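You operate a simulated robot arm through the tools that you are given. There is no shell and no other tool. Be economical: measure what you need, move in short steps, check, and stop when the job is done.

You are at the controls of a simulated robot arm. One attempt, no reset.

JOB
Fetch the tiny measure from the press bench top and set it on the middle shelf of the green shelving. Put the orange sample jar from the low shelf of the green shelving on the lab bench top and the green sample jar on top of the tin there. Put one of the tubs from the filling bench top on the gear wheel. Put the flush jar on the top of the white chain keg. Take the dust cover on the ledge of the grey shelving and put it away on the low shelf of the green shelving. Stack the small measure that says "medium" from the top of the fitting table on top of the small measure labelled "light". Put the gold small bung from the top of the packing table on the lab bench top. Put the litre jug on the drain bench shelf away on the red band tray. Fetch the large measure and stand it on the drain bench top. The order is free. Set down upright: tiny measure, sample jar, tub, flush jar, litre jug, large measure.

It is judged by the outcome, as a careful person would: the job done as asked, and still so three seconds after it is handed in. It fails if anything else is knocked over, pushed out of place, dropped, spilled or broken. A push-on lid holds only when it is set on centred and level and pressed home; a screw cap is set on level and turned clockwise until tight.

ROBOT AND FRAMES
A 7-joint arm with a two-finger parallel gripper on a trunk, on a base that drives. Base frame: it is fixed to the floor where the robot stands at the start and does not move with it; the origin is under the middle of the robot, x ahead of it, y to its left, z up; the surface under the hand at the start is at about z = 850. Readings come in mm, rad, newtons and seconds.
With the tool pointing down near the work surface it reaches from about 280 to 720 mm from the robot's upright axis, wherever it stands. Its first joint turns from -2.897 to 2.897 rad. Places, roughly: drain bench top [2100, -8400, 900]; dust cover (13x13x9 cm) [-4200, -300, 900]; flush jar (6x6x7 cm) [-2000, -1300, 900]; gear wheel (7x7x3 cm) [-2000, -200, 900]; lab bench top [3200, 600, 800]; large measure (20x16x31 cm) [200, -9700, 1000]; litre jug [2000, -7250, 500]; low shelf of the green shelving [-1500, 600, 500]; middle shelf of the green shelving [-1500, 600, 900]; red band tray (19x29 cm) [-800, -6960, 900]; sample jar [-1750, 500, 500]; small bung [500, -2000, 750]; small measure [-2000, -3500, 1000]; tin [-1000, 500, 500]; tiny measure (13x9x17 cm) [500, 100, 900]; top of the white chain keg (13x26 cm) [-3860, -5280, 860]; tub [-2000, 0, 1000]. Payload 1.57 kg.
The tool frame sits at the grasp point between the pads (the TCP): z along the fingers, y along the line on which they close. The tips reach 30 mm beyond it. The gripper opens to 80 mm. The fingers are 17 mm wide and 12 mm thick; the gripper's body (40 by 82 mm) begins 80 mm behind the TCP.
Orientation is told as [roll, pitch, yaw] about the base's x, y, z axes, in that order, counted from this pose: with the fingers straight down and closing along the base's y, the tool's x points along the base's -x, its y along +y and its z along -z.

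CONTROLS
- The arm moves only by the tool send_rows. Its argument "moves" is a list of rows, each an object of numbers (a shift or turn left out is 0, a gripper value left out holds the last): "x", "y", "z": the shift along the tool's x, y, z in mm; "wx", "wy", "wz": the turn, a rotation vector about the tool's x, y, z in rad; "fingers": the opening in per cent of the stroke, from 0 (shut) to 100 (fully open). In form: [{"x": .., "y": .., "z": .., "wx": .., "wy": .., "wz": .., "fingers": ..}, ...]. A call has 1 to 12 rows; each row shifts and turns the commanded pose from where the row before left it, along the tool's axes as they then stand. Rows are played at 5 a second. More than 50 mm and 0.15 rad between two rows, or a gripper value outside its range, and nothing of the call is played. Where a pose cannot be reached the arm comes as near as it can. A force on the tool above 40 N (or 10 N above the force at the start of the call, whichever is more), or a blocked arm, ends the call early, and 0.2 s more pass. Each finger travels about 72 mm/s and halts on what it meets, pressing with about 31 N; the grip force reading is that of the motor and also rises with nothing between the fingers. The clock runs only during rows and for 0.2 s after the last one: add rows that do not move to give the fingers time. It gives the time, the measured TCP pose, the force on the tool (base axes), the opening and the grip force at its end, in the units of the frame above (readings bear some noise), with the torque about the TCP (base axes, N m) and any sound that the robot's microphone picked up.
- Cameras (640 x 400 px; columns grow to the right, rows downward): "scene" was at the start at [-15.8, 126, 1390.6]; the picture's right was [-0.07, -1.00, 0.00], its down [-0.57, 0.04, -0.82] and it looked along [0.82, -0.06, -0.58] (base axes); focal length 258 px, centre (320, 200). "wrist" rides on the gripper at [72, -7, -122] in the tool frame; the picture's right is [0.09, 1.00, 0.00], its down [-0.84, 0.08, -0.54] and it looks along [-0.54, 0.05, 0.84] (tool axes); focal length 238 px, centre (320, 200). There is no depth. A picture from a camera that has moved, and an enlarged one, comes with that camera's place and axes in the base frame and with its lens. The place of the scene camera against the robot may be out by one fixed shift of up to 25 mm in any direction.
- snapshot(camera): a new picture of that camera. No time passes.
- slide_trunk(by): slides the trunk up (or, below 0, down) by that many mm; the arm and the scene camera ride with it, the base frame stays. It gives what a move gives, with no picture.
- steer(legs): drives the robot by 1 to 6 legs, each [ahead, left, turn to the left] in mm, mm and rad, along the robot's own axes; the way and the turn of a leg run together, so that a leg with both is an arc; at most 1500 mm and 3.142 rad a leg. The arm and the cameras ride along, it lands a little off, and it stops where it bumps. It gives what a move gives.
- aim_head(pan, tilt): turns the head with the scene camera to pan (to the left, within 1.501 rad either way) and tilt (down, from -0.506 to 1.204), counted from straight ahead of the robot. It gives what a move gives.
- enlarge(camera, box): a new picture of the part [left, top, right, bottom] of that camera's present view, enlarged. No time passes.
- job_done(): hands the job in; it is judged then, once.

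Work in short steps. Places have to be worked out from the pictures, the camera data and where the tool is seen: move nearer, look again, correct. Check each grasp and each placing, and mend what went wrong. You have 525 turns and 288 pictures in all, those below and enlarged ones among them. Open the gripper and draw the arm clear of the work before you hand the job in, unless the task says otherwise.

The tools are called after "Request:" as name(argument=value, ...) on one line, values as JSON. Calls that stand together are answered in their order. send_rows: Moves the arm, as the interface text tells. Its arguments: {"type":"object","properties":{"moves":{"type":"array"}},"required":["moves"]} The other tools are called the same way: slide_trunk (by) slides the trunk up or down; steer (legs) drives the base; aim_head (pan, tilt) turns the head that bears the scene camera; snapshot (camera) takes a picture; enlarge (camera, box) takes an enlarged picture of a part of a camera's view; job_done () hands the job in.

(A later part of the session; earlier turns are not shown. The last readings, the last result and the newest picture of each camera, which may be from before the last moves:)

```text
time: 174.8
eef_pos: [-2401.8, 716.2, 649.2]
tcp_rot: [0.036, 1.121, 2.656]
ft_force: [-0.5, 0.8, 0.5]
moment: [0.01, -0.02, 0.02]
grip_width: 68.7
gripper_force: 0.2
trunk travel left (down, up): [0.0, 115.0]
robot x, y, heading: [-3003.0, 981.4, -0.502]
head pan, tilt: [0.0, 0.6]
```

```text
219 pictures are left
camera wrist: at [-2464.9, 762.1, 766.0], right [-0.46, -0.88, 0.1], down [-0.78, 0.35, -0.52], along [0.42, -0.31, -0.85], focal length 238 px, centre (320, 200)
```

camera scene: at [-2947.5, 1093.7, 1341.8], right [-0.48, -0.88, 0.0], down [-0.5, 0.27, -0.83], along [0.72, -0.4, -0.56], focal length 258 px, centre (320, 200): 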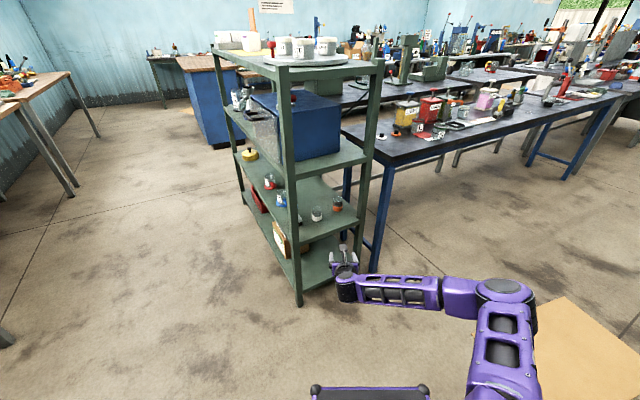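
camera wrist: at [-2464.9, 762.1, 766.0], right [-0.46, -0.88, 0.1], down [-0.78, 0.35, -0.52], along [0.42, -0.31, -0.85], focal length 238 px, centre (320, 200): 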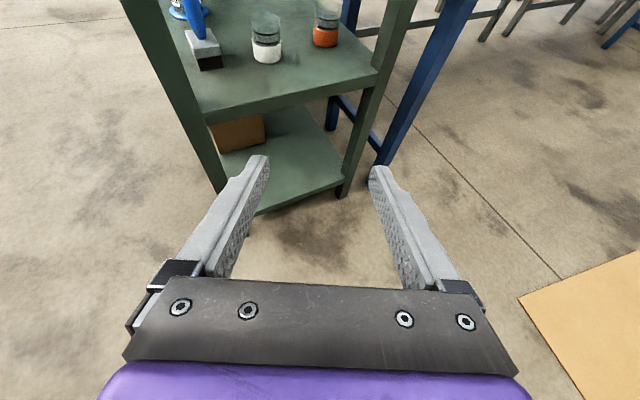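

Clear view: orange jar axis ≈(-1970,464). Lower the hand to z≈552, shift right and drive in.

Request:
send_rows(moves=[{"x": -43, "z": 21}, {"x": -43, "z": 21}, {}])

Request:
steer(legs=[[0, -22, 0], [330, 0, 0]])

Request:
snapshot(camera="wrist")

```text
time: 175.6
eef_pos: [-2399.8, 714.6, 554.3]
tcp_rot: [0.033, 1.12, 2.655]
ft_force: [1.2, 0.6, 0.3]
moment: [-0.02, 0.04, -0.02]
grip_width: 68.7
gripper_force: 0.0
trunk travel left (down, up): [0.0, 115.0]
robot x, y, heading: [-2997.6, 978.1, -0.503]
head pan, tilt: [0.0, 0.6]
```

```text
time: 178.3
eef_pos: [-2118.5, 535.1, 556.0]
tcp_rot: [0.035, 1.121, 2.656]
ft_force: [0.3, -0.5, 0.2]
moment: [-0.01, 0.01, -0.03]
grip_width: 68.6
gripper_force: 0.0
trunk travel left (down, up): [0.0, 115.0]
robot x, y, heading: [-2720.9, 798.1, -0.498]
head pan, tilt: [0.0, 0.6]
```

```text
218 pictures are left
camera wrist: at [-2181.8, 582.0, 673.5], right [-0.46, -0.88, 0.1], down [-0.78, 0.35, -0.52], along [0.42, -0.31, -0.85], focal length 238 px, centre (320, 200)
```

wrist: 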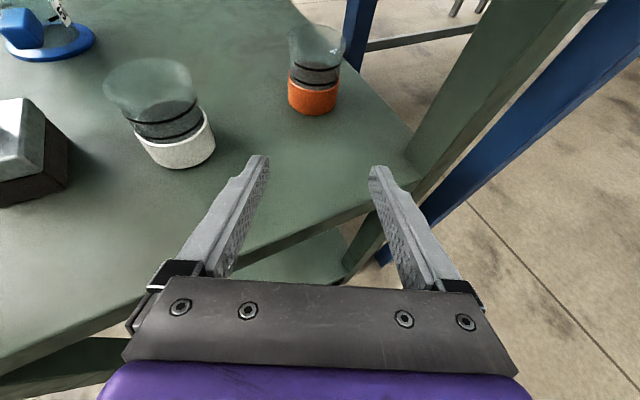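

Aligned within 5 mm. Drive 95 more, then finish by arm.

Request:
steer(legs=[[95, 4, 0]])

Request:
snapshot(camera="wrist")

```text
time: 179.5
eef_pos: [-2032.9, 495.3, 555.4]
tcp_rot: [0.036, 1.121, 2.655]
ft_force: [0.1, 0.8, -0.7]
moment: [-0.04, 0.0, 0.01]
grip_width: 68.9
gripper_force: 0.1
trunk travel left (down, up): [0.0, 115.0]
robot x, y, heading: [-2635.7, 760.9, -0.501]
head pan, tilt: [0.0, 0.6]
```

```text
217 pictures are left
camera wrist: at [-2096.5, 541.5, 673.5], right [-0.46, -0.88, 0.1], down [-0.78, 0.35, -0.52], along [0.42, -0.31, -0.85], focal length 238 px, centre (320, 200)
```

wrist: 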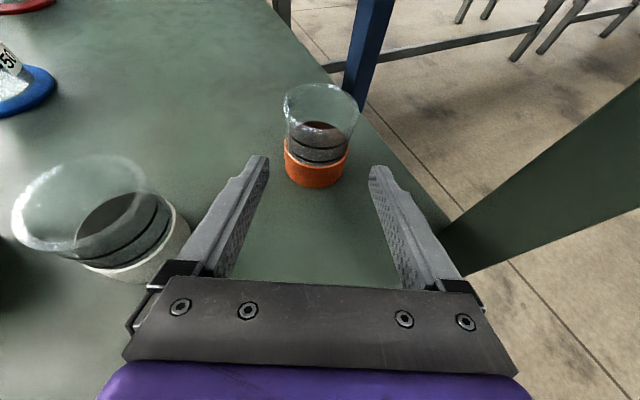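

Advance 64 mm, down 8, and grip.

Request:
send_rows(moves=[{"x": 9, "z": 20}, {"x": 7, "z": 21}, {"x": 4.6, "z": 20}, {"fingers": 0}, {}, {}, {}])

Request:
snapshot(camera="wrist")

```text
time: 181.1
eef_pos: [-1976.6, 464.6, 545.7]
tcp_rot: [0.035, 1.12, 2.656]
ft_force: [1.2, 0.8, 0.4]
moment: [0.07, -0.03, 0.0]
grip_width: 53.4
gripper_force: 30.8
trunk travel left (down, up): [0.0, 115.0]
robot x, y, heading: [-2634.3, 755.5, -0.501]
head pan, tilt: [0.0, 0.6]
```

```text
216 pictures are left
camera wrist: at [-2040.4, 510.8, 663.6], right [-0.46, -0.88, 0.1], down [-0.78, 0.35, -0.52], along [0.42, -0.31, -0.85], focal length 238 px, centre (320, 200)
```

wrist: 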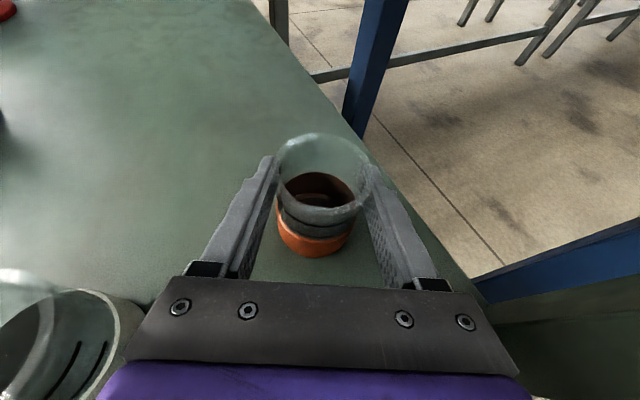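

Orange jar gripped (53 mm). Lift 45 mm, back out of the shelf end, and raise the arm.

Request:
send_rows(moves=[{"x": 14, "z": -7}, {"x": 14, "z": -7}, {"x": 14, "z": -7}, {}])

Request:
steer(legs=[[-480, 0, 0]])

Request:
send_rows(moves=[{"x": 38, "z": -22}, {"x": 40, "z": -23}, {"x": 40, "z": -23}, {"x": 40, "z": -23}, {"x": 40, "z": -23}, {"x": 40, "z": -22}, {}])

Request:
slide_trunk(by=50)

Request:
snapshot(camera="wrist")

```text
time: 182.1
eef_pos: [-1977.4, 464.9, 597.2]
tcp_rot: [0.037, 1.12, 2.659]
ft_force: [-0.4, 0.0, -1.7]
moment: [0.01, 0.03, 0.0]
grip_width: 53.2
gripper_force: 30.7
trunk travel left (down, up): [0.0, 115.0]
robot x, y, heading: [-2635.2, 753.8, -0.498]
head pan, tilt: [0.0, 0.6]
```

```text
time: 184.9
eef_pos: [-2395.1, 695.5, 596.2]
tcp_rot: [0.034, 1.121, 2.661]
ft_force: [-0.5, -0.9, -1.2]
moment: [0.02, -0.01, 0.03]
grip_width: 53.3
gripper_force: 31.0
trunk travel left (down, up): [0.0, 115.0]
robot x, y, heading: [-3048.4, 985.3, -0.496]
head pan, tilt: [0.0, 0.6]
```

```text
time: 186.5
eef_pos: [-2409.4, 710.6, 871.5]
tcp_rot: [0.035, 1.12, 2.661]
ft_force: [0.2, 0.0, -2.4]
moment: [-0.01, -0.03, 0.01]
grip_width: 53.3
gripper_force: 31.0
trunk travel left (down, up): [0.0, 115.0]
robot x, y, heading: [-3054.8, 988.5, -0.495]
head pan, tilt: [0.0, 0.6]
```

```text
time: 187.4
eef_pos: [-2410.8, 710.8, 921.8]
tcp_rot: [0.034, 1.12, 2.663]
ft_force: [-0.3, -0.1, -1.6]
moment: [0.01, -0.01, -0.03]
grip_width: 53.0
gripper_force: 31.0
trunk travel left (down, up): [-50.0, 65.0]
robot x, y, heading: [-3049.7, 988.6, -0.494]
head pan, tilt: [0.0, 0.6]
```

```text
215 pictures are left
camera wrist: at [-2473.7, 756.3, 1038.7], right [-0.45, -0.89, 0.1], down [-0.78, 0.34, -0.52], along [0.42, -0.31, -0.85], focal length 238 px, centre (320, 200)
```

wrist: 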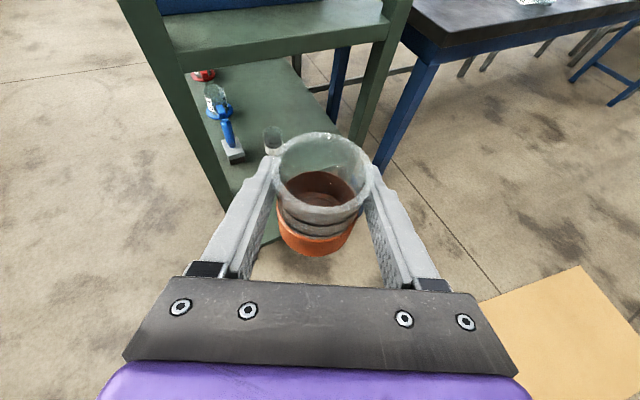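

Drive: face east, shift to y≈1560 and go east in several legs.

Request:
steer(legs=[[0, 0, 0.494], [0, 570, 0], [1500, 0, 0], [1500, 0, 0]])

Request:
snapshot(camera="scene")

```text
time: 208.9
eef_pos: [652.3, 1490.6, 921.4]
tcp_rot: [0.035, 1.121, 3.108]
ft_force: [-0.4, 0.4, -1.4]
moment: [-0.03, -0.02, 0.01]
grip_width: 53.3
gripper_force: 31.3
trunk travel left (down, up): [-50.0, 65.0]
robot x, y, heading: [-44.8, 1459.7, -0.05]
head pan, tilt: [0.0, 0.6]
```

```text
214 pictures are left
camera scene: at [-52.8, 1594.2, 1391.8], right [-0.05, -1.0, 0.0], down [-0.56, 0.03, -0.83], along [0.82, -0.04, -0.56], focal length 258 px, centre (320, 200)
```

scene: 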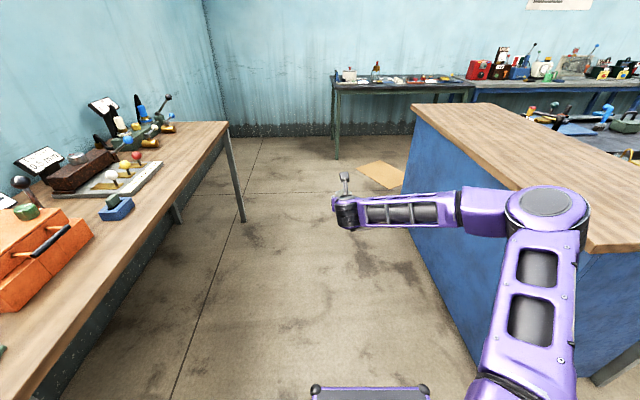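

The corridor is narrow; the elbow is near the blue bench. Shift left 190, straighten, and continue east.

Request:
steer(legs=[[0, 190, 0.05], [1400, 0, 0], [750, 0, 0]])

Request:
aim_head(pan=-0.4, tilt=0.5)

Request:
snapshot(camera="scene")

```text
time: 221.5
eef_pos: [2805.5, 1737.4, 921.2]
tcp_rot: [0.034, 1.12, -3.112]
ft_force: [-0.5, 0.3, -1.3]
moment: [0.0, -0.03, 0.02]
grip_width: 53.0
gripper_force: 30.8
trunk travel left (down, up): [-50.0, 65.0]
robot x, y, heading: [2107.2, 1663.0, 0.01]
head pan, tilt: [0.0, 0.6]
```

```text
time: 222.4
eef_pos: [2805.0, 1736.4, 921.3]
tcp_rot: [0.035, 1.12, -3.113]
ft_force: [0.3, 0.0, -2.0]
moment: [0.0, -0.01, 0.01]
grip_width: 53.2
gripper_force: 30.5
trunk travel left (down, up): [-50.0, 65.0]
robot x, y, heading: [2109.7, 1661.4, 0.022]
head pan, tilt: [-0.4, 0.499]
```

```text
213 pictures are left
camera scene: at [2089.0, 1759.6, 1400.8], right [-0.37, -0.93, 0.0], down [-0.44, 0.18, -0.88], along [0.81, -0.33, -0.48], focal length 258 px, centre (320, 200)
```

scene: 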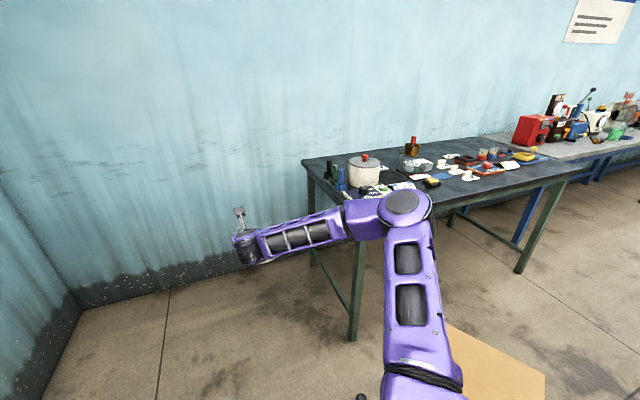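

Lab bench spans x≈2850–3650, y≈-330–1260. Zoom in to find a free spot.

Request:
enlarge(camera="scene", box=[300, 120, 600, 220])

```text
2.13 times, centred on (450, 170) of scene
camera zoom: at [2089.0, 1759.6, 1400.8], right [-0.37, -0.93, 0.0], down [-0.44, 0.18, -0.88], along [0.81, -0.33, -0.48], focal length 550 px, centre (43, 264)
```

zoom: 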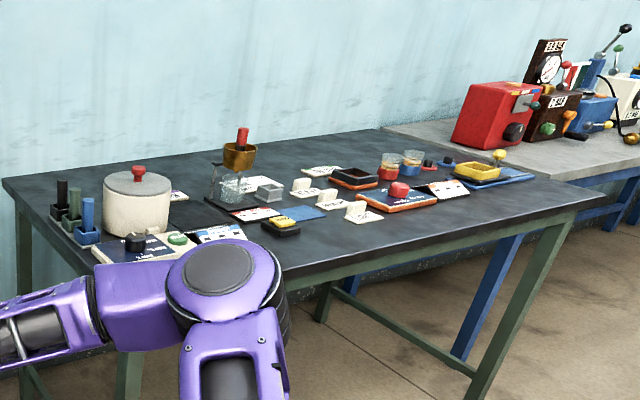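

Free strip along the front edge around (2930,350). Pull arm in 80 mm, then drive ahead and strafe right along the bench.

Request:
send_rows(moves=[{"x": -17, "z": -36}, {"x": -17, "z": -36}, {}])

Request:
steer(legs=[[140, 0, -0.02], [0, -1300, 0]])

Request:
aim_head(pan=0.0, tilt=0.6)

Request:
snapshot(camera="scene")

Request:
snapshot(camera="wrist")

```text
time: 223.2
eef_pos: [2725.9, 1738.6, 921.7]
tcp_rot: [0.034, 1.121, -3.113]
ft_force: [-0.1, -0.8, -0.4]
moment: [-0.04, 0.02, 0.0]
grip_width: 52.8
gripper_force: 31.3
trunk travel left (down, up): [-50.0, 65.0]
robot x, y, heading: [2110.3, 1662.1, 0.017]
head pan, tilt: [-0.4, 0.499]
```

```text
time: 236.7
eef_pos: [2884.9, 465.5, 923.0]
tcp_rot: [0.036, 1.121, -3.103]
ft_force: [-0.1, -0.1, -2.4]
moment: [0.01, 0.02, 0.02]
grip_width: 52.7
gripper_force: 30.7
trunk travel left (down, up): [-50.0, 65.0]
robot x, y, heading: [2268.2, 384.5, 0.024]
head pan, tilt: [-0.4, 0.499]
```

```text
time: 237.5
eef_pos: [2884.3, 464.6, 921.7]
tcp_rot: [0.034, 1.121, -3.104]
ft_force: [0.2, 0.1, -0.7]
moment: [0.02, -0.02, 0.03]
grip_width: 52.7
gripper_force: 31.2
trunk travel left (down, up): [-50.0, 65.0]
robot x, y, heading: [2271.3, 384.4, 0.025]
head pan, tilt: [0.0, 0.6]
```

```text
211 pictures are left
camera scene: at [2250.0, 517.0, 1391.8], right [0.02, -1.0, 0.0], down [-0.56, -0.01, -0.83], along [0.82, 0.02, -0.56], focal length 258 px, centre (320, 200)
```

scene: 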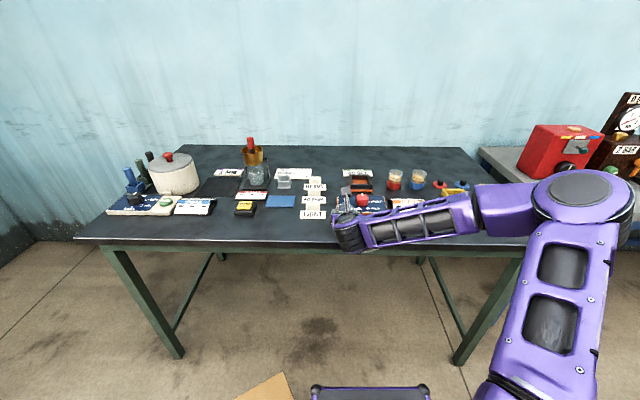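

```text
210 pictures are left
camera wrist: at [2806.2, 473.2, 1039.5], right [0.05, -0.99, 0.1], down [-0.85, -0.09, -0.52], along [0.52, -0.06, -0.85], focal length 238 px, centre (320, 200)
```

wrist: 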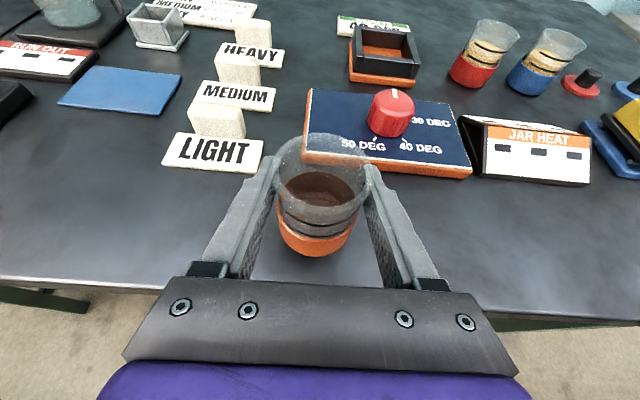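

Free strip between x≈2840 and 2977. Move forward 22 mm and down 60 mm.

Request:
send_rows(moves=[{"x": 9.6, "z": 20}, {"x": -27, "z": 13}, {"x": -27, "z": 13}, {}])

Request:
snapshot(camera="wrist")

```text
time: 238.6
eef_pos: [2910.6, 464.8, 870.3]
tcp_rot: [0.033, 1.139, -3.105]
ft_force: [1.0, 1.5, 12.5]
moment: [0.17, 0.17, 0.03]
grip_width: 52.7
gripper_force: 30.9
trunk travel left (down, up): [-50.0, 65.0]
robot x, y, heading: [2266.2, 384.3, 0.024]
head pan, tilt: [0.0, 0.6]
stopped in row 4: the force on the tool passed its limit at 41 N (the readings are from after the stop); the commanded pose is now the measured one
```

```text
209 pictures are left
camera wrist: at [2829.8, 473.6, 986.4], right [0.05, -0.99, 0.1], down [-0.84, -0.09, -0.53], along [0.54, -0.06, -0.84], focal length 238 px, centre (320, 200)
```

wrist: 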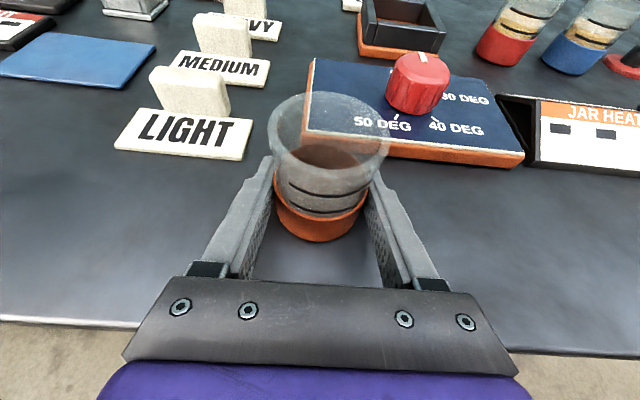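

Bench is higher than expected (contact at 870). Relieve slightly and check force.

Request:
send_rows(moves=[{"x": 2.5, "z": -1.2, "wy": -0.018}, {}])

Request:
enlarge(camera="scene", box=[300, 160, 420, 260])

Request:
enlarge(camera="wrist", box=[220, 70, 420, 270])

```text
time: 239.2
eef_pos: [2908.8, 465.0, 870.8]
tcp_rot: [0.031, 1.116, -3.106]
ft_force: [2.8, 0.5, 4.4]
moment: [0.19, -0.16, -0.02]
grip_width: 52.6
gripper_force: 31.2
trunk travel left (down, up): [-50.0, 65.0]
robot x, y, heading: [2268.3, 385.2, 0.018]
head pan, tilt: [0.0, 0.6]
```

```text
4.00 times, centred on (360, 210) of scene
camera zoom: at [2249.7, 517.1, 1391.7], right [0.02, -1.0, 0.0], down [-0.56, -0.01, -0.83], along [0.82, 0.02, -0.56], focal length 1031 px, centre (160, 160)
```

zoom: 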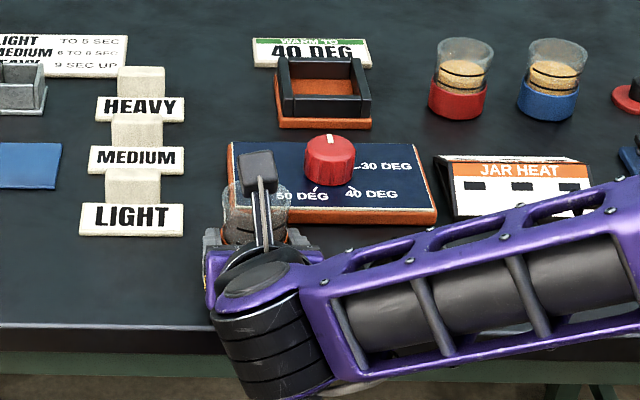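

```text
2.00 times, centred on (320, 170) of wrist
camera zoom: at [2831.7, 473.1, 988.9], right [0.05, -0.99, 0.1], down [-0.85, -0.09, -0.51], along [0.52, -0.06, -0.85], focal length 477 px, centre (320, 260)
```

zoom: 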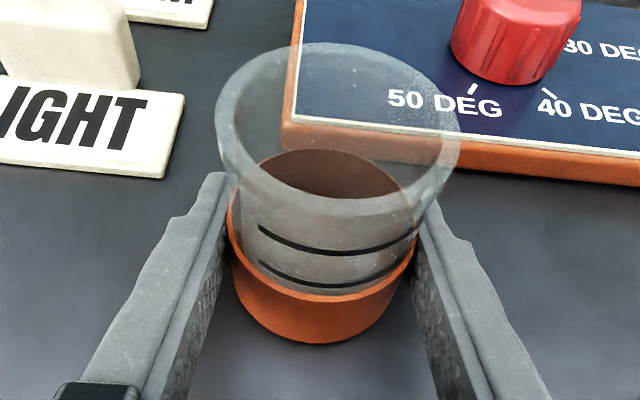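

Jar rests on the bench. Open gently and retract.

Request:
send_rows(moves=[{"fingers": 70}, {"fingers": 84}, {}, {"z": -25}, {"z": -30}, {"z": -35}, {}])

Request:
snapshot(camera="wrist")

```text
time: 240.8
eef_pos: [2827.8, 463.5, 910.5]
tcp_rot: [0.03, 1.116, -3.107]
ft_force: [0.3, 0.3, -0.1]
moment: [0.02, 0.01, -0.01]
grip_width: 67.2
gripper_force: 0.1
trunk travel left (down, up): [-50.0, 65.0]
robot x, y, heading: [2269.1, 384.6, 0.023]
head pan, tilt: [0.0, 0.6]
```

```text
206 pictures are left
camera wrist: at [2750.4, 472.1, 1028.7], right [0.05, -0.99, 0.1], down [-0.85, -0.09, -0.51], along [0.52, -0.06, -0.85], focal length 238 px, centre (320, 200)
```

wrist: 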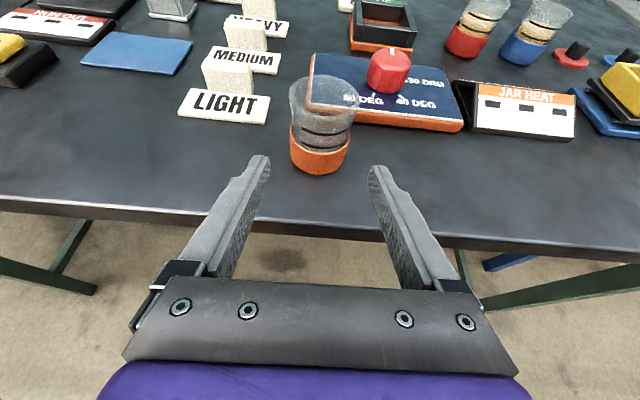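

Orange jar is upright on the lab bench. Now travel to the packing table for the gold bung: fold the arm up and back first.

Request:
send_rows(moves=[{"x": 20, "z": -38}, {"x": 20, "z": -38, "wy": -0.1}, {"x": 20, "z": -35, "wy": -0.15}, {"x": 20, "z": -35, "wy": -0.15}, {"x": 10, "z": -40, "wy": -0.1}, {}])

```text
time: 242.2
eef_pos: [2724.0, 467.6, 1089.7]
tcp_rot: [0.018, 0.616, -3.122]
ft_force: [1.0, -0.2, -0.2]
moment: [0.0, -0.02, -0.02]
grip_width: 67.1
gripper_force: 0.1
trunk travel left (down, up): [-50.0, 65.0]
robot x, y, heading: [2271.1, 385.0, 0.027]
head pan, tilt: [0.0, 0.6]
```

Drive back: strafe left to y≈1680, then reverse west to x≈-280.

Request:
steer(legs=[[0, 1290, -0.025], [-1300, 0, 0], [-1230, 0, 0]])

Request:
snapshot(camera="scene")

```text
time: 266.5
eef_pos: [208.6, 1783.5, 1090.1]
tcp_rot: [0.017, 0.616, 3.118]
ft_force: [-0.4, 0.2, -0.6]
moment: [0.0, 0.02, -0.01]
grip_width: 67.1
gripper_force: 0.0
trunk travel left (down, up): [-50.0, 65.0]
robot x, y, heading: [-251.1, 1720.5, -0.014]
head pan, tilt: [0.0, 0.6]
```

```text
205 pictures are left
camera scene: at [-263.3, 1851.8, 1391.8], right [-0.02, -1.0, 0.0], down [-0.56, 0.01, -0.83], along [0.82, -0.01, -0.56], focal length 258 px, centre (320, 200)
```

scene: 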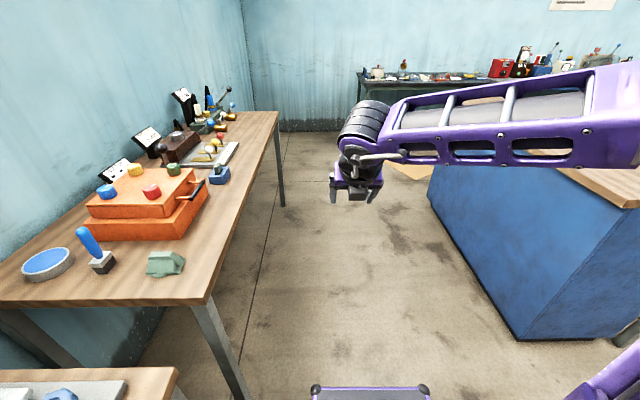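

Strafe south down the aisle to y≈-1950, facing the east benches.

Request:
steer(legs=[[0, -1400, 0.014], [0, -1400, 0], [0, -850, 0]])

Request:
snapshot(camera="scene")

```text
time: 302.0
eef_pos: [224.0, -1910.7, 1090.4]
tcp_rot: [0.017, 0.615, -3.139]
ft_force: [0.0, -0.5, 0.5]
moment: [0.01, 0.02, 0.0]
grip_width: 67.1
gripper_force: 0.1
trunk travel left (down, up): [-50.0, 65.0]
robot x, y, heading: [-231.0, -1989.8, 0.017]
head pan, tilt: [0.0, 0.6]
```

```text
204 pictures are left
camera scene: at [-249.7, -1856.4, 1391.8], right [0.01, -1.0, 0.0], down [-0.56, -0.01, -0.83], along [0.83, 0.01, -0.56], focal length 258 px, centre (320, 200)
```

scene: 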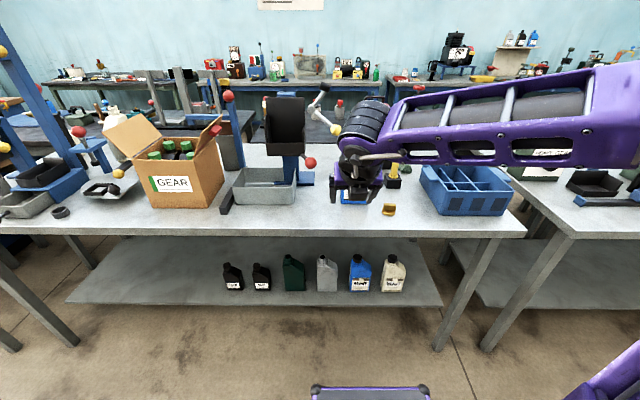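

The gold bung seems to be near (388,209). Zoom in.

Request:
enlarge(camera="scene", box=[320, 150, 440, 240])

Request:
snapshot(camera="wrist")

```text
4.44 times, centred on (380, 195) of scene
camera zoom: at [-249.7, -1856.4, 1391.8], right [0.01, -1.0, 0.0], down [-0.56, -0.01, -0.83], along [0.83, 0.01, -0.56], focal length 1146 px, centre (53, 222)
```

zoom: 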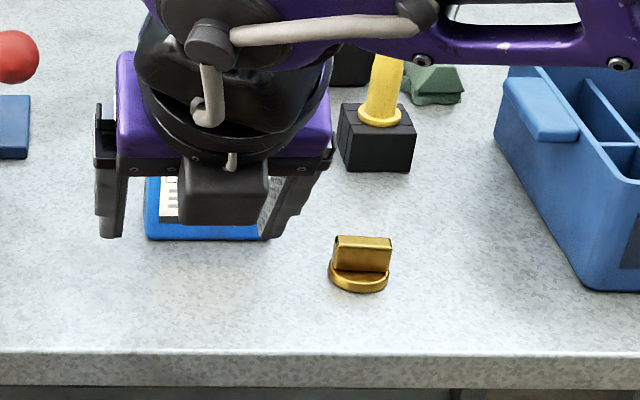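

```text
202 pictures are left
camera wrist: at [213.2, -1902.2, 1231.0], right [0.07, -1.0, 0.07], down [-1.0, -0.07, -0.04], along [0.05, -0.06, -1.0], focal length 238 px, centre (320, 200)
```

wrist: 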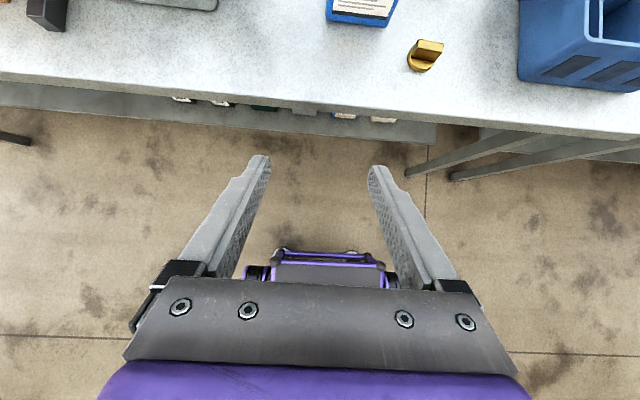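

Bung ≈(501,-2096,~825): a disc with a finger bar on top. Strafe right 185 and look closer.

Request:
steer(legs=[[0, -185, -0.015]])

Request:
send_rows(moves=[{"x": -10, "z": 40}, {"x": -10, "z": 40}, {}])

Request:
enlarge(camera="wrist", box=[220, 0, 420, 125])

```text
time: 304.4
eef_pos: [226.5, -2101.5, 1090.2]
tcp_rot: [0.018, 0.616, 3.134]
ft_force: [0.2, 0.6, -0.5]
moment: [-0.02, -0.01, -0.02]
grip_width: 67.3
gripper_force: 0.0
trunk travel left (down, up): [-50.0, 65.0]
robot x, y, heading: [-231.4, -2170.2, -0.001]
head pan, tilt: [0.0, 0.6]
```

```text
time: 305.2
eef_pos: [256.3, -2105.3, 1010.9]
tcp_rot: [0.018, 0.618, 3.134]
ft_force: [-0.1, -0.1, 0.0]
moment: [0.01, 0.01, -0.04]
grip_width: 66.9
gripper_force: 0.1
trunk travel left (down, up): [-50.0, 65.0]
robot x, y, heading: [-232.8, -2173.9, -0.006]
head pan, tilt: [0.0, 0.6]
```

```text
3.20 times, centred on (320, 62) of wrist
camera zoom: at [245.1, -2096.5, 1152.3], right [0.06, -1.0, 0.07], down [-1.0, -0.06, -0.04], along [0.04, -0.06, -1.0], focal length 763 px, centre (320, 640)
```

zoom: 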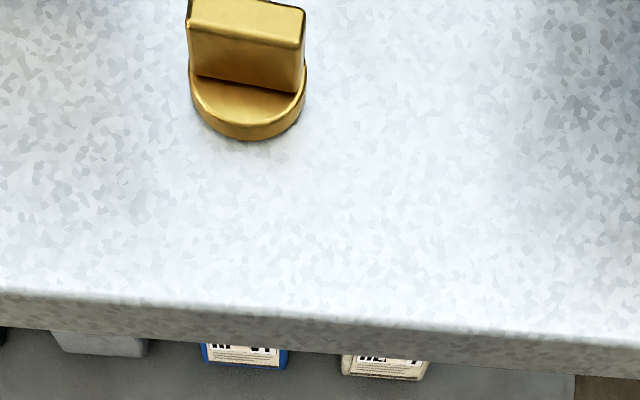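

The bar spans ~46 mm along y, so I can grip it with the present closing axis. Drive ahead 110 and left 30, then recheck.

Request:
steer(legs=[[110, 30, 0]])

Request:
send_rows(moves=[{"x": 15, "z": 8, "wy": -0.15}, {"x": 15, "z": 8, "wy": -0.15}, {"x": 20, "wy": -0.1}, {}])

Request:
snapshot(camera="wrist")

```text
time: 306.5
eef_pos: [367.1, -2075.8, 1011.4]
tcp_rot: [0.018, 0.617, 3.132]
ft_force: [-0.1, 0.1, -0.1]
moment: [0.01, -0.02, 0.0]
grip_width: 67.3
gripper_force: 0.1
trunk travel left (down, up): [-50.0, 65.0]
robot x, y, heading: [-123.1, -2144.1, -0.004]
head pan, tilt: [0.0, 0.6]
```

```text
time: 307.5
eef_pos: [420.9, -2076.1, 1022.2]
tcp_rot: [0.014, 0.214, 3.124]
ft_force: [0.6, -0.1, 0.0]
moment: [-0.04, 0.02, -0.04]
grip_width: 67.2
gripper_force: 0.0
trunk travel left (down, up): [-50.0, 65.0]
robot x, y, heading: [-124.5, -2145.0, -0.002]
head pan, tilt: [0.0, 0.6]
```

```text
200 pictures are left
camera wrist: at [465.4, -2067.6, 1154.6], right [0.07, -1.0, 0.03], down [-0.93, -0.06, 0.35], along [-0.35, -0.06, -0.94], focal length 238 px, centre (320, 200)
```

wrist: 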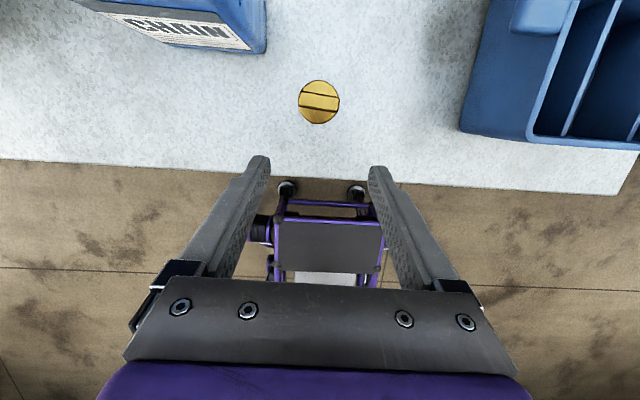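

Directly over: bung at (475,-2077). Move above it and down to z≈900.

Request:
send_rows(moves=[{"x": 7, "y": 0.5, "z": 32}, {"x": 7, "z": 32}, {"x": 7, "z": 32}, {"x": 6, "z": 32}, {}])

Request:
snapshot(camera="wrist")

Request:
enlarge(camera="scene", box=[290, 190, 430, 280])

```text
time: 308.7
eef_pos: [474.2, -2078.3, 900.5]
tcp_rot: [0.014, 0.218, 3.125]
ft_force: [1.0, 0.3, 0.0]
moment: [0.02, 0.04, 0.03]
grip_width: 67.1
gripper_force: 0.0
trunk travel left (down, up): [-50.0, 65.0]
robot x, y, heading: [-117.9, -2144.4, 0.001]
head pan, tilt: [0.0, 0.6]
```

```text
199 pictures are left
camera wrist: at [518.9, -2070.4, 1035.0], right [0.07, -1.0, 0.03], down [-0.94, -0.06, 0.35], along [-0.35, -0.06, -0.94], focal length 238 px, centre (320, 200)
```

wrist: 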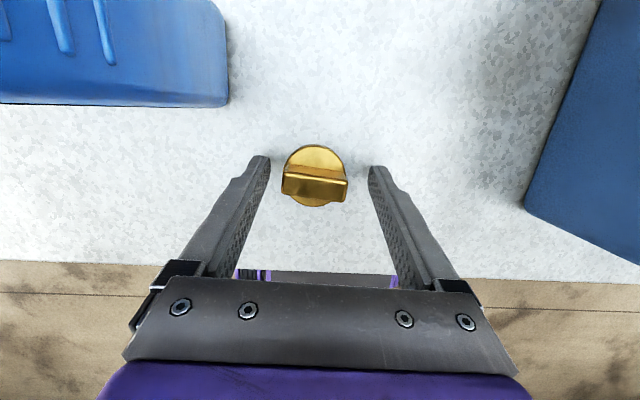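

```text
4.44 times, centred on (360, 235) of scene
camera zoom: at [-136.5, -2011.2, 1391.8], right [0.0, -1.0, 0.0], down [-0.56, 0.0, -0.83], along [0.83, 0.0, -0.56], focal length 1146 px, centre (142, 44)
```

zoom: 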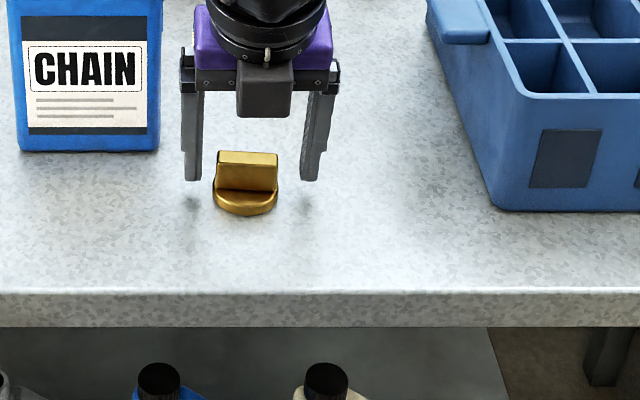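

The bung sits on z≈850 (fin ~862–887). Shift back 6 mm, down 4 mm, and close.

Request:
send_rows(moves=[{"x": -7, "z": 3}, {"fingers": 0}, {}, {}, {}, {}])

Request:
enlarge(camera="scene", box=[290, 190, 430, 280])

Request:
enlarge(camera="wrist", box=[220, 100, 420, 300])

```text
time: 310.1
eef_pos: [468.5, -2080.0, 897.9]
tcp_rot: [0.013, 0.215, 3.127]
ft_force: [-0.1, -0.8, 0.1]
moment: [-0.02, 0.0, 0.03]
grip_width: 44.6
gripper_force: 30.8
trunk travel left (down, up): [-50.0, 65.0]
robot x, y, heading: [-121.5, -2148.0, -0.003]
head pan, tilt: [0.0, 0.6]
```

```text
4.44 times, centred on (360, 235) of scene
camera zoom: at [-136.5, -2011.3, 1391.8], right [0.0, -1.0, 0.0], down [-0.56, 0.0, -0.83], along [0.83, 0.0, -0.56], focal length 1146 px, centre (142, 44)
```

zoom: 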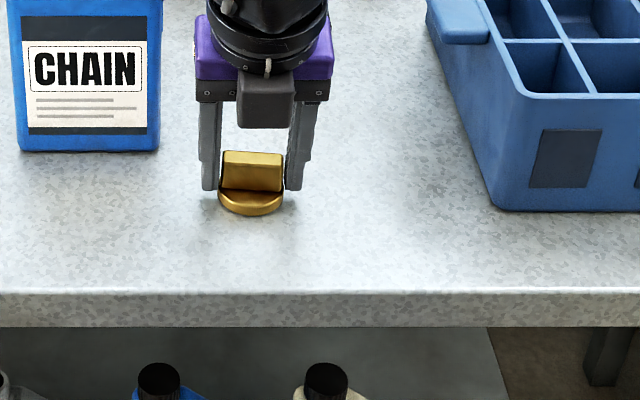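

```text
2.00 times, centred on (320, 200) of wrist
camera zoom: at [513.0, -2070.6, 1031.6], right [0.07, -1.0, 0.03], down [-0.94, -0.06, 0.35], along [-0.35, -0.06, -0.94], focal length 477 px, centre (320, 200)
```

zoom: 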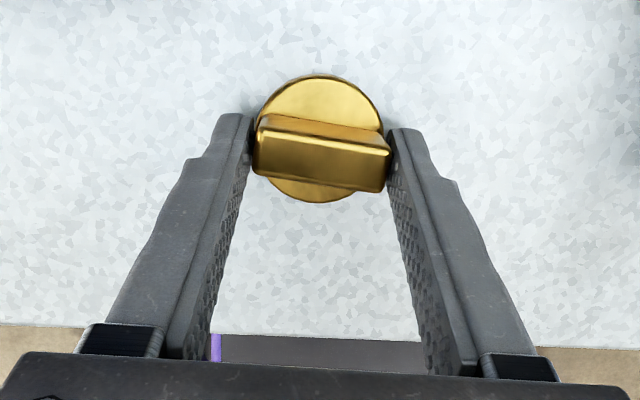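

Gripped the bar (44.6 mm). Lift and verify.

Request:
send_rows(moves=[{"x": 4, "z": -20}, {"x": 8, "z": -40}, {"x": 8, "z": -40}, {}])

Request:
enlarge(camera="wrist", box=[220, 100, 420, 300])

```text
time: 311.1
eef_pos: [467.2, -2078.5, 999.5]
tcp_rot: [0.014, 0.216, 3.125]
ft_force: [-0.2, 0.4, -0.8]
moment: [0.0, 0.01, -0.01]
grip_width: 44.4
gripper_force: 31.0
trunk travel left (down, up): [-50.0, 65.0]
robot x, y, heading: [-120.9, -2142.6, -0.004]
head pan, tilt: [0.0, 0.6]
```

```text
2.00 times, centred on (320, 200) of wrist
camera zoom: at [512.5, -2069.7, 1134.0], right [0.07, -1.0, 0.03], down [-0.94, -0.06, 0.35], along [-0.35, -0.06, -0.94], focal length 477 px, centre (320, 200)
```

zoom: 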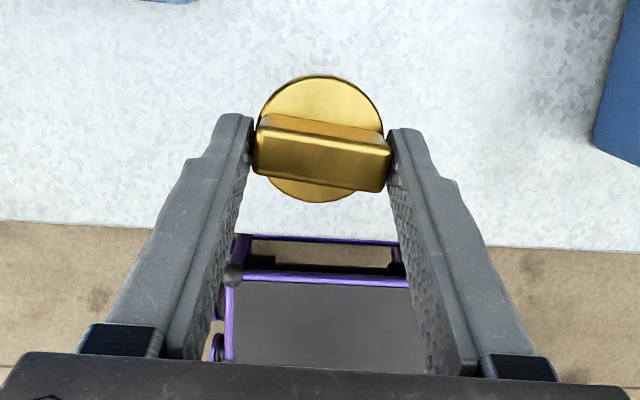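

Held. Fold the arm back/up and drive the return route to the lab bench.

Request:
send_rows(moves=[{"x": 0, "z": -40}, {"x": -30, "z": -34}, {"x": -45, "z": -17}, {"x": -45, "z": -17}, {}])

Request:
steer(legs=[[-115, 0, 0.004], [0, 1400, 0], [0, 1400, 0], [0, 1040, 0]])

Request:
snapshot(camera="scene")

```text
time: 312.3
eef_pos: [326.2, -2071.8, 1079.0]
tcp_rot: [0.016, 0.216, 3.128]
ft_force: [-0.6, -0.2, -0.8]
moment: [0.0, -0.03, 0.0]
grip_width: 44.6
gripper_force: 30.8
trunk travel left (down, up): [-50.0, 65.0]
robot x, y, heading: [-121.2, -2143.6, -0.003]
head pan, tilt: [0.0, 0.6]
```

```text
time: 350.0
eef_pos: [455.4, 1747.4, 1079.6]
tcp_rot: [0.012, 0.215, 3.061]
ft_force: [1.1, 0.1, -0.8]
moment: [0.02, -0.01, 0.02]
grip_width: 43.8
gripper_force: 31.2
trunk travel left (down, up): [-50.0, 65.0]
robot x, y, heading: [2.6, 1709.9, -0.067]
head pan, tilt: [0.0, 0.6]
```

```text
194 pictures are left
camera scene: at [-1.4, 1838.7, 1391.8], right [-0.07, -1.0, 0.0], down [-0.56, 0.04, -0.83], along [0.82, -0.06, -0.56], focal length 258 px, centre (320, 200)
```

scene: 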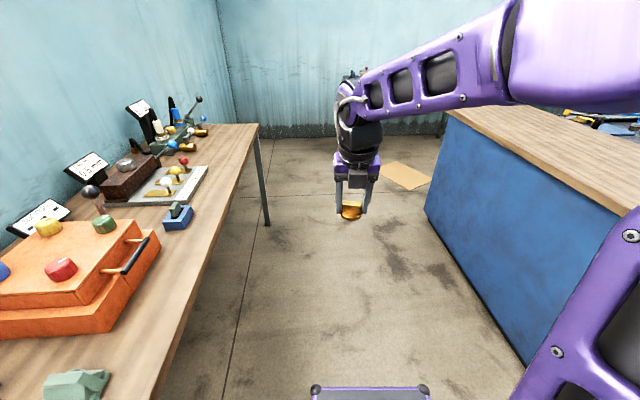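

Correct heading and continue east, then strafe right along the lab bench.

Request:
steer(legs=[[0, 0, 0.067], [1200, 0, 0], [1050, 0, 0]])

```text
time: 361.7
eef_pos: [2731.0, 1792.2, 1078.9]
tcp_rot: [0.014, 0.216, 3.14]
ft_force: [0.3, 0.7, -1.3]
moment: [0.01, 0.01, -0.03]
grip_width: 43.9
gripper_force: 30.5
trunk travel left (down, up): [-50.0, 65.0]
robot x, y, heading: [2284.0, 1716.5, 0.014]
head pan, tilt: [0.0, 0.6]
```

Request:
steer(legs=[[0, -1400, -0.014], [0, -80, 0]])

Request:
send_rows(moves=[{"x": 40, "z": 10}, {"x": 40, "z": 20}, {"x": 20, "z": 40}, {}])

Request:
snapshot(camera="wrist")

Request:
snapshot(camera="scene")

```text
time: 376.8
eef_pos: [2722.2, 251.5, 1079.2]
tcp_rot: [0.013, 0.217, 3.101]
ft_force: [-0.2, -0.9, -0.5]
moment: [0.02, 0.01, -0.02]
grip_width: 43.7
gripper_force: 31.3
trunk travel left (down, up): [-50.0, 65.0]
robot x, y, heading: [2271.5, 192.9, -0.029]
head pan, tilt: [0.0, 0.6]
```

```text
time: 377.8
eef_pos: [2834.7, 245.2, 1030.6]
tcp_rot: [0.016, 0.216, 3.1]
ft_force: [-0.2, 0.3, -0.9]
moment: [0.0, 0.03, -0.02]
grip_width: 44.0
gripper_force: 30.9
trunk travel left (down, up): [-50.0, 65.0]
robot x, y, heading: [2274.1, 190.1, -0.033]
head pan, tilt: [0.0, 0.6]
```

```text
193 pictures are left
camera wrist: at [2880.0, 252.2, 1165.6], right [0.05, -1.0, 0.03], down [-0.94, -0.03, 0.35], along [-0.35, -0.05, -0.94], focal length 238 px, centre (320, 200)
```

wrist: 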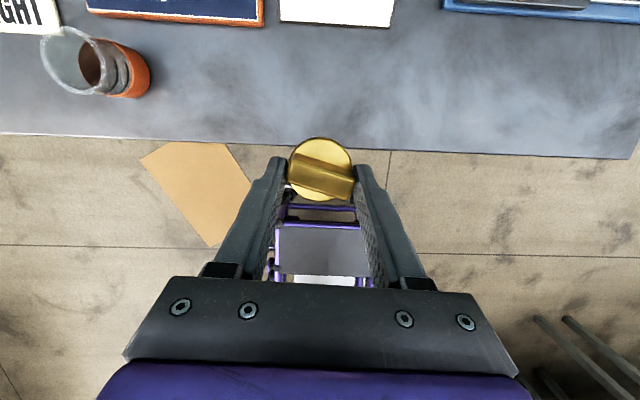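

```text
192 pictures are left
camera scene: at [2261.2, 324.0, 1391.8], right [-0.03, -1.0, 0.0], down [-0.56, 0.02, -0.82], along [0.82, -0.02, -0.57], focal length 258 px, centre (320, 200)
```

scene: 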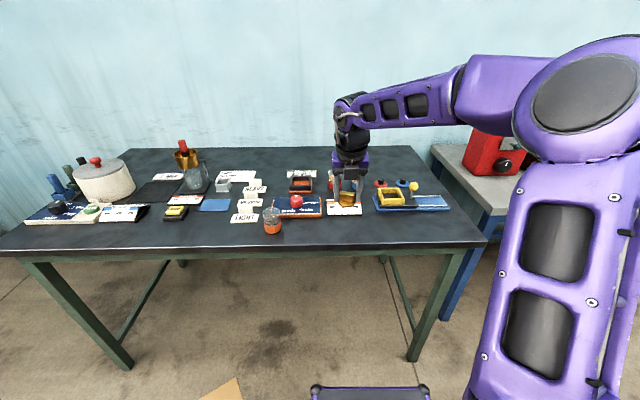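

Place spot (2915,240) is free. Move forward 75 and down to z≈910.

Request:
send_rows(moves=[{"x": 36, "z": 8}, {"x": 27, "z": 25}, {"x": -5, "z": 33}, {"x": -5, "z": 33}, {"x": -5, "z": 34}, {}])

Request:
snapshot(camera="wrist")

```text
time: 379.2
eef_pos: [2908.5, 239.4, 912.4]
tcp_rot: [0.014, 0.217, 3.101]
ft_force: [-0.1, 0.4, -1.4]
moment: [0.01, 0.04, -0.04]
grip_width: 44.3
gripper_force: 31.1
trunk travel left (down, up): [-50.0, 65.0]
robot x, y, heading: [2272.7, 197.7, -0.027]
head pan, tilt: [0.0, 0.6]
```

```text
191 pictures are left
camera wrist: at [2954.0, 246.4, 1046.0], right [0.05, -1.0, 0.03], down [-0.94, -0.03, 0.35], along [-0.35, -0.05, -0.94], focal length 238 px, centre (320, 200)
```

wrist: 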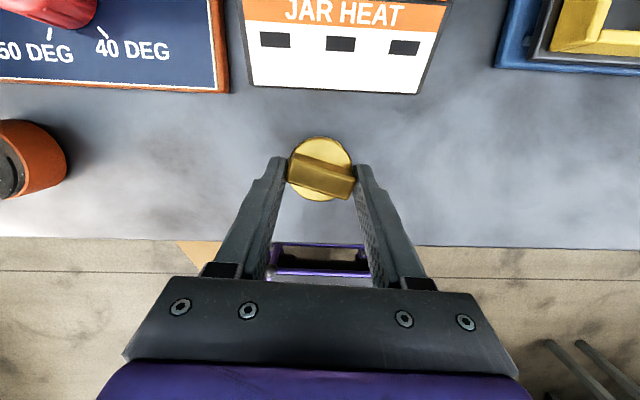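

Lower slowly to contact.

Request:
send_rows(moves=[{"x": -3.2, "z": 14.6}, {"x": -2.1, "z": 9.8}, {"x": -0.8, "z": 4}, {}])

```text
time: 380.2
eef_pos: [2909.6, 240.0, 886.5]
tcp_rot: [0.013, 0.22, 3.098]
ft_force: [-5.0, -0.1, 19.8]
moment: [0.32, 0.3, 0.06]
grip_width: 44.1
gripper_force: 31.0
trunk travel left (down, up): [-50.0, 65.0]
robot x, y, heading: [2273.8, 192.2, -0.026]
head pan, tilt: [0.0, 0.6]
```

Contact. Relieve 1 mm and release, then rise.

Request:
send_rows(moves=[{"z": -1.5}, {"fingers": 70}, {"fingers": 80}, {}, {"z": -30, "x": 6}, {"z": -40, "x": 6}, {"z": -40, "x": 0}, {}])

Request:
snapshot(camera="wrist")

```text
time: 382.0
eef_pos: [2895.7, 242.1, 994.7]
tcp_rot: [0.014, 0.217, 3.102]
ft_force: [0.2, 0.0, 0.2]
moment: [0.05, 0.0, -0.01]
grip_width: 63.9
gripper_force: 0.1
trunk travel left (down, up): [-50.0, 65.0]
robot x, y, heading: [2271.1, 192.3, -0.032]
head pan, tilt: [0.0, 0.6]
```

```text
190 pictures are left
camera wrist: at [2941.1, 249.1, 1129.4], right [0.05, -1.0, 0.03], down [-0.94, -0.03, 0.35], along [-0.35, -0.05, -0.94], focal length 238 px, centre (320, 200)
```

wrist: 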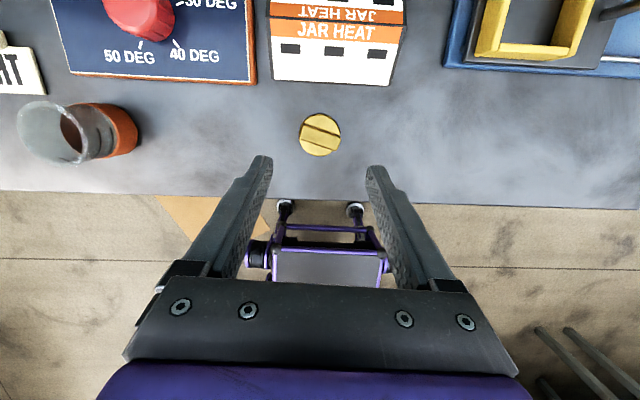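

Bung placed well. Fold the arm and drive back west to the aisle west of the filling bench.

Request:
send_rows(moves=[{"x": -10, "z": -45}, {"x": -46, "z": -20}, {"x": -46, "z": -20}, {"x": -44, "z": -20}, {}])

Request:
steer(legs=[[0, 750, 0.03], [0, 740, 0], [-1500, 0, 0], [-1500, 0, 0]])

```text
refused: row 2 steps farther than a row can; nothing moved
```

```text
time: 410.8
eef_pos: [-125.5, 1706.9, 994.4]
tcp_rot: [0.012, 0.216, -3.123]
ft_force: [-0.3, -1.3, 1.2]
moment: [0.02, -0.02, 0.0]
grip_width: 64.0
gripper_force: 0.1
trunk travel left (down, up): [-50.0, 65.0]
robot x, y, heading: [-749.0, 1619.9, 0.038]
head pan, tilt: [0.0, 0.6]
```

The fold row was refused (step too long) but the drive went safely. Fold the arm now with smaller rows.

Request:
send_rows(moves=[{"x": -10, "z": -45}, {"x": -40, "z": -20}, {"x": -40, "z": -20}, {"x": -40, "z": -20}, {}])

Request:
steer(legs=[[-1100, 0, -0.038], [-1050, 0, 0], [0, -750, 0]])

Request:
snapshot(camera="scene")

```text
time: 411.9
eef_pos: [-275.4, 1702.6, 1067.0]
tcp_rot: [0.015, 0.218, -3.119]
ft_force: [0.4, -0.5, 0.0]
moment: [-0.01, -0.03, -0.01]
grip_width: 64.1
gripper_force: 0.1
trunk travel left (down, up): [-50.0, 65.0]
robot x, y, heading: [-742.7, 1615.0, 0.032]
head pan, tilt: [0.0, 0.6]
```

```text
time: 430.1
eef_pos: [-2453.9, 942.2, 1066.7]
tcp_rot: [0.015, 0.217, 3.116]
ft_force: [0.0, -0.1, -0.2]
moment: [-0.04, -0.01, -0.02]
grip_width: 64.2
gripper_force: 0.1
trunk travel left (down, up): [-50.0, 65.0]
robot x, y, heading: [-2929.5, 880.0, -0.014]
head pan, tilt: [0.0, 0.6]
```

```text
189 pictures are left
camera scene: at [-2940.9, 1009.8, 1391.8], right [-0.01, -1.0, 0.0], down [-0.56, 0.01, -0.83], along [0.83, -0.01, -0.56], focal length 258 px, centre (320, 200)
```

scene: 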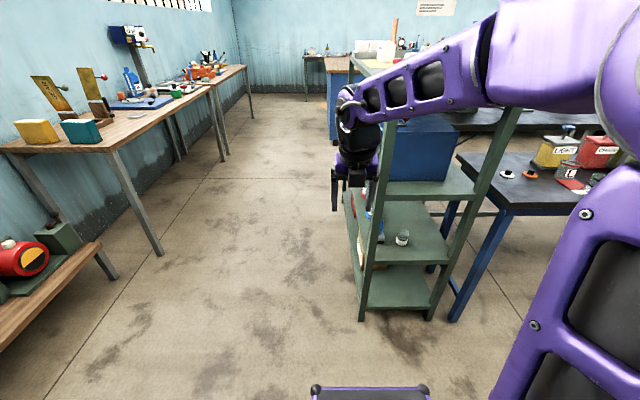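

Now strafe further south to face the filling bench's west end (y≈-50).

Request:
steer(legs=[[0, -950, 0.014]])

Request:
snapshot(camera="scene")

```text
time: 439.7
eef_pos: [-2449.3, -0.8, 1066.5]
tcp_rot: [0.014, 0.216, -3.132]
ft_force: [-0.3, -0.2, 0.1]
moment: [-0.04, 0.01, -0.01]
grip_width: 63.7
gripper_force: 0.1
trunk travel left (down, up): [-50.0, 65.0]
robot x, y, heading: [-2920.1, -82.3, 0.016]
head pan, tilt: [0.0, 0.6]
```

```text
188 pictures are left
camera scene: at [-2940.2, 52.5, 1391.8], right [0.02, -1.0, 0.0], down [-0.56, -0.01, -0.83], along [0.82, 0.02, -0.56], focal length 258 px, centre (320, 200)
```

scene: 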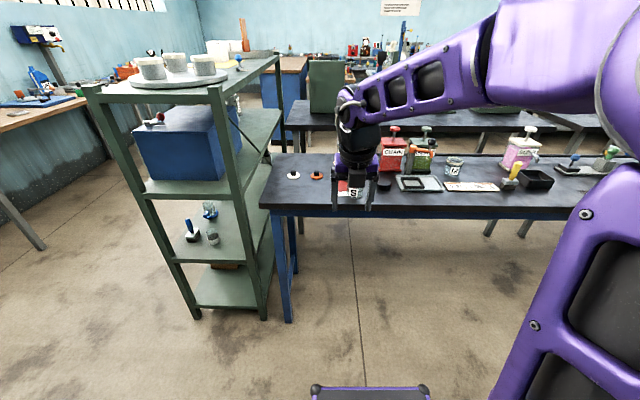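

Zoom on the filling bench.

Request:
enlarge(camera="scene", box=[260, 110, 460, 220])

Request:
enlarge(camera="scene", box=[430, 110, 630, 220])

```text
3.20 times, centred on (360, 165) of scene
camera zoom: at [-2940.2, 52.5, 1391.8], right [0.02, -1.0, 0.0], down [-0.56, -0.01, -0.83], along [0.82, 0.02, -0.56], focal length 825 px, centre (192, 312)
```

zoom: 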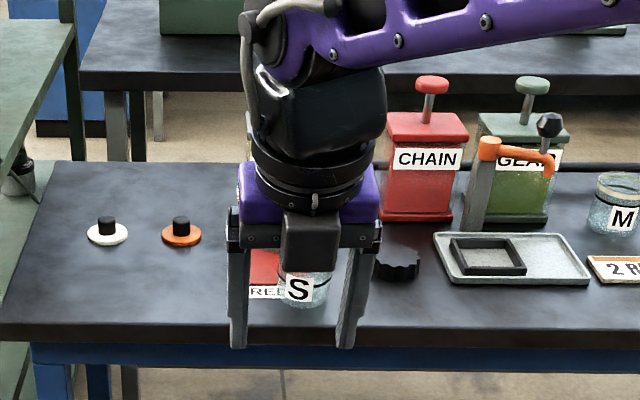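

```text
3.20 times, centred on (530, 165) of scene
camera zoom: at [-2940.2, 52.5, 1391.8], right [0.02, -1.0, 0.0], down [-0.56, -0.01, -0.83], along [0.82, 0.02, -0.56], focal length 825 px, centre (-352, 312)
```

zoom: 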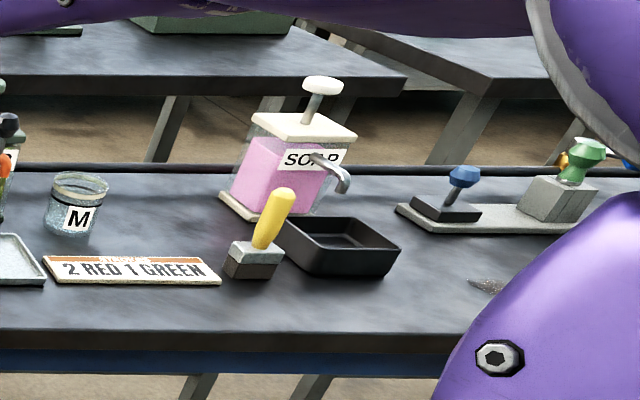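

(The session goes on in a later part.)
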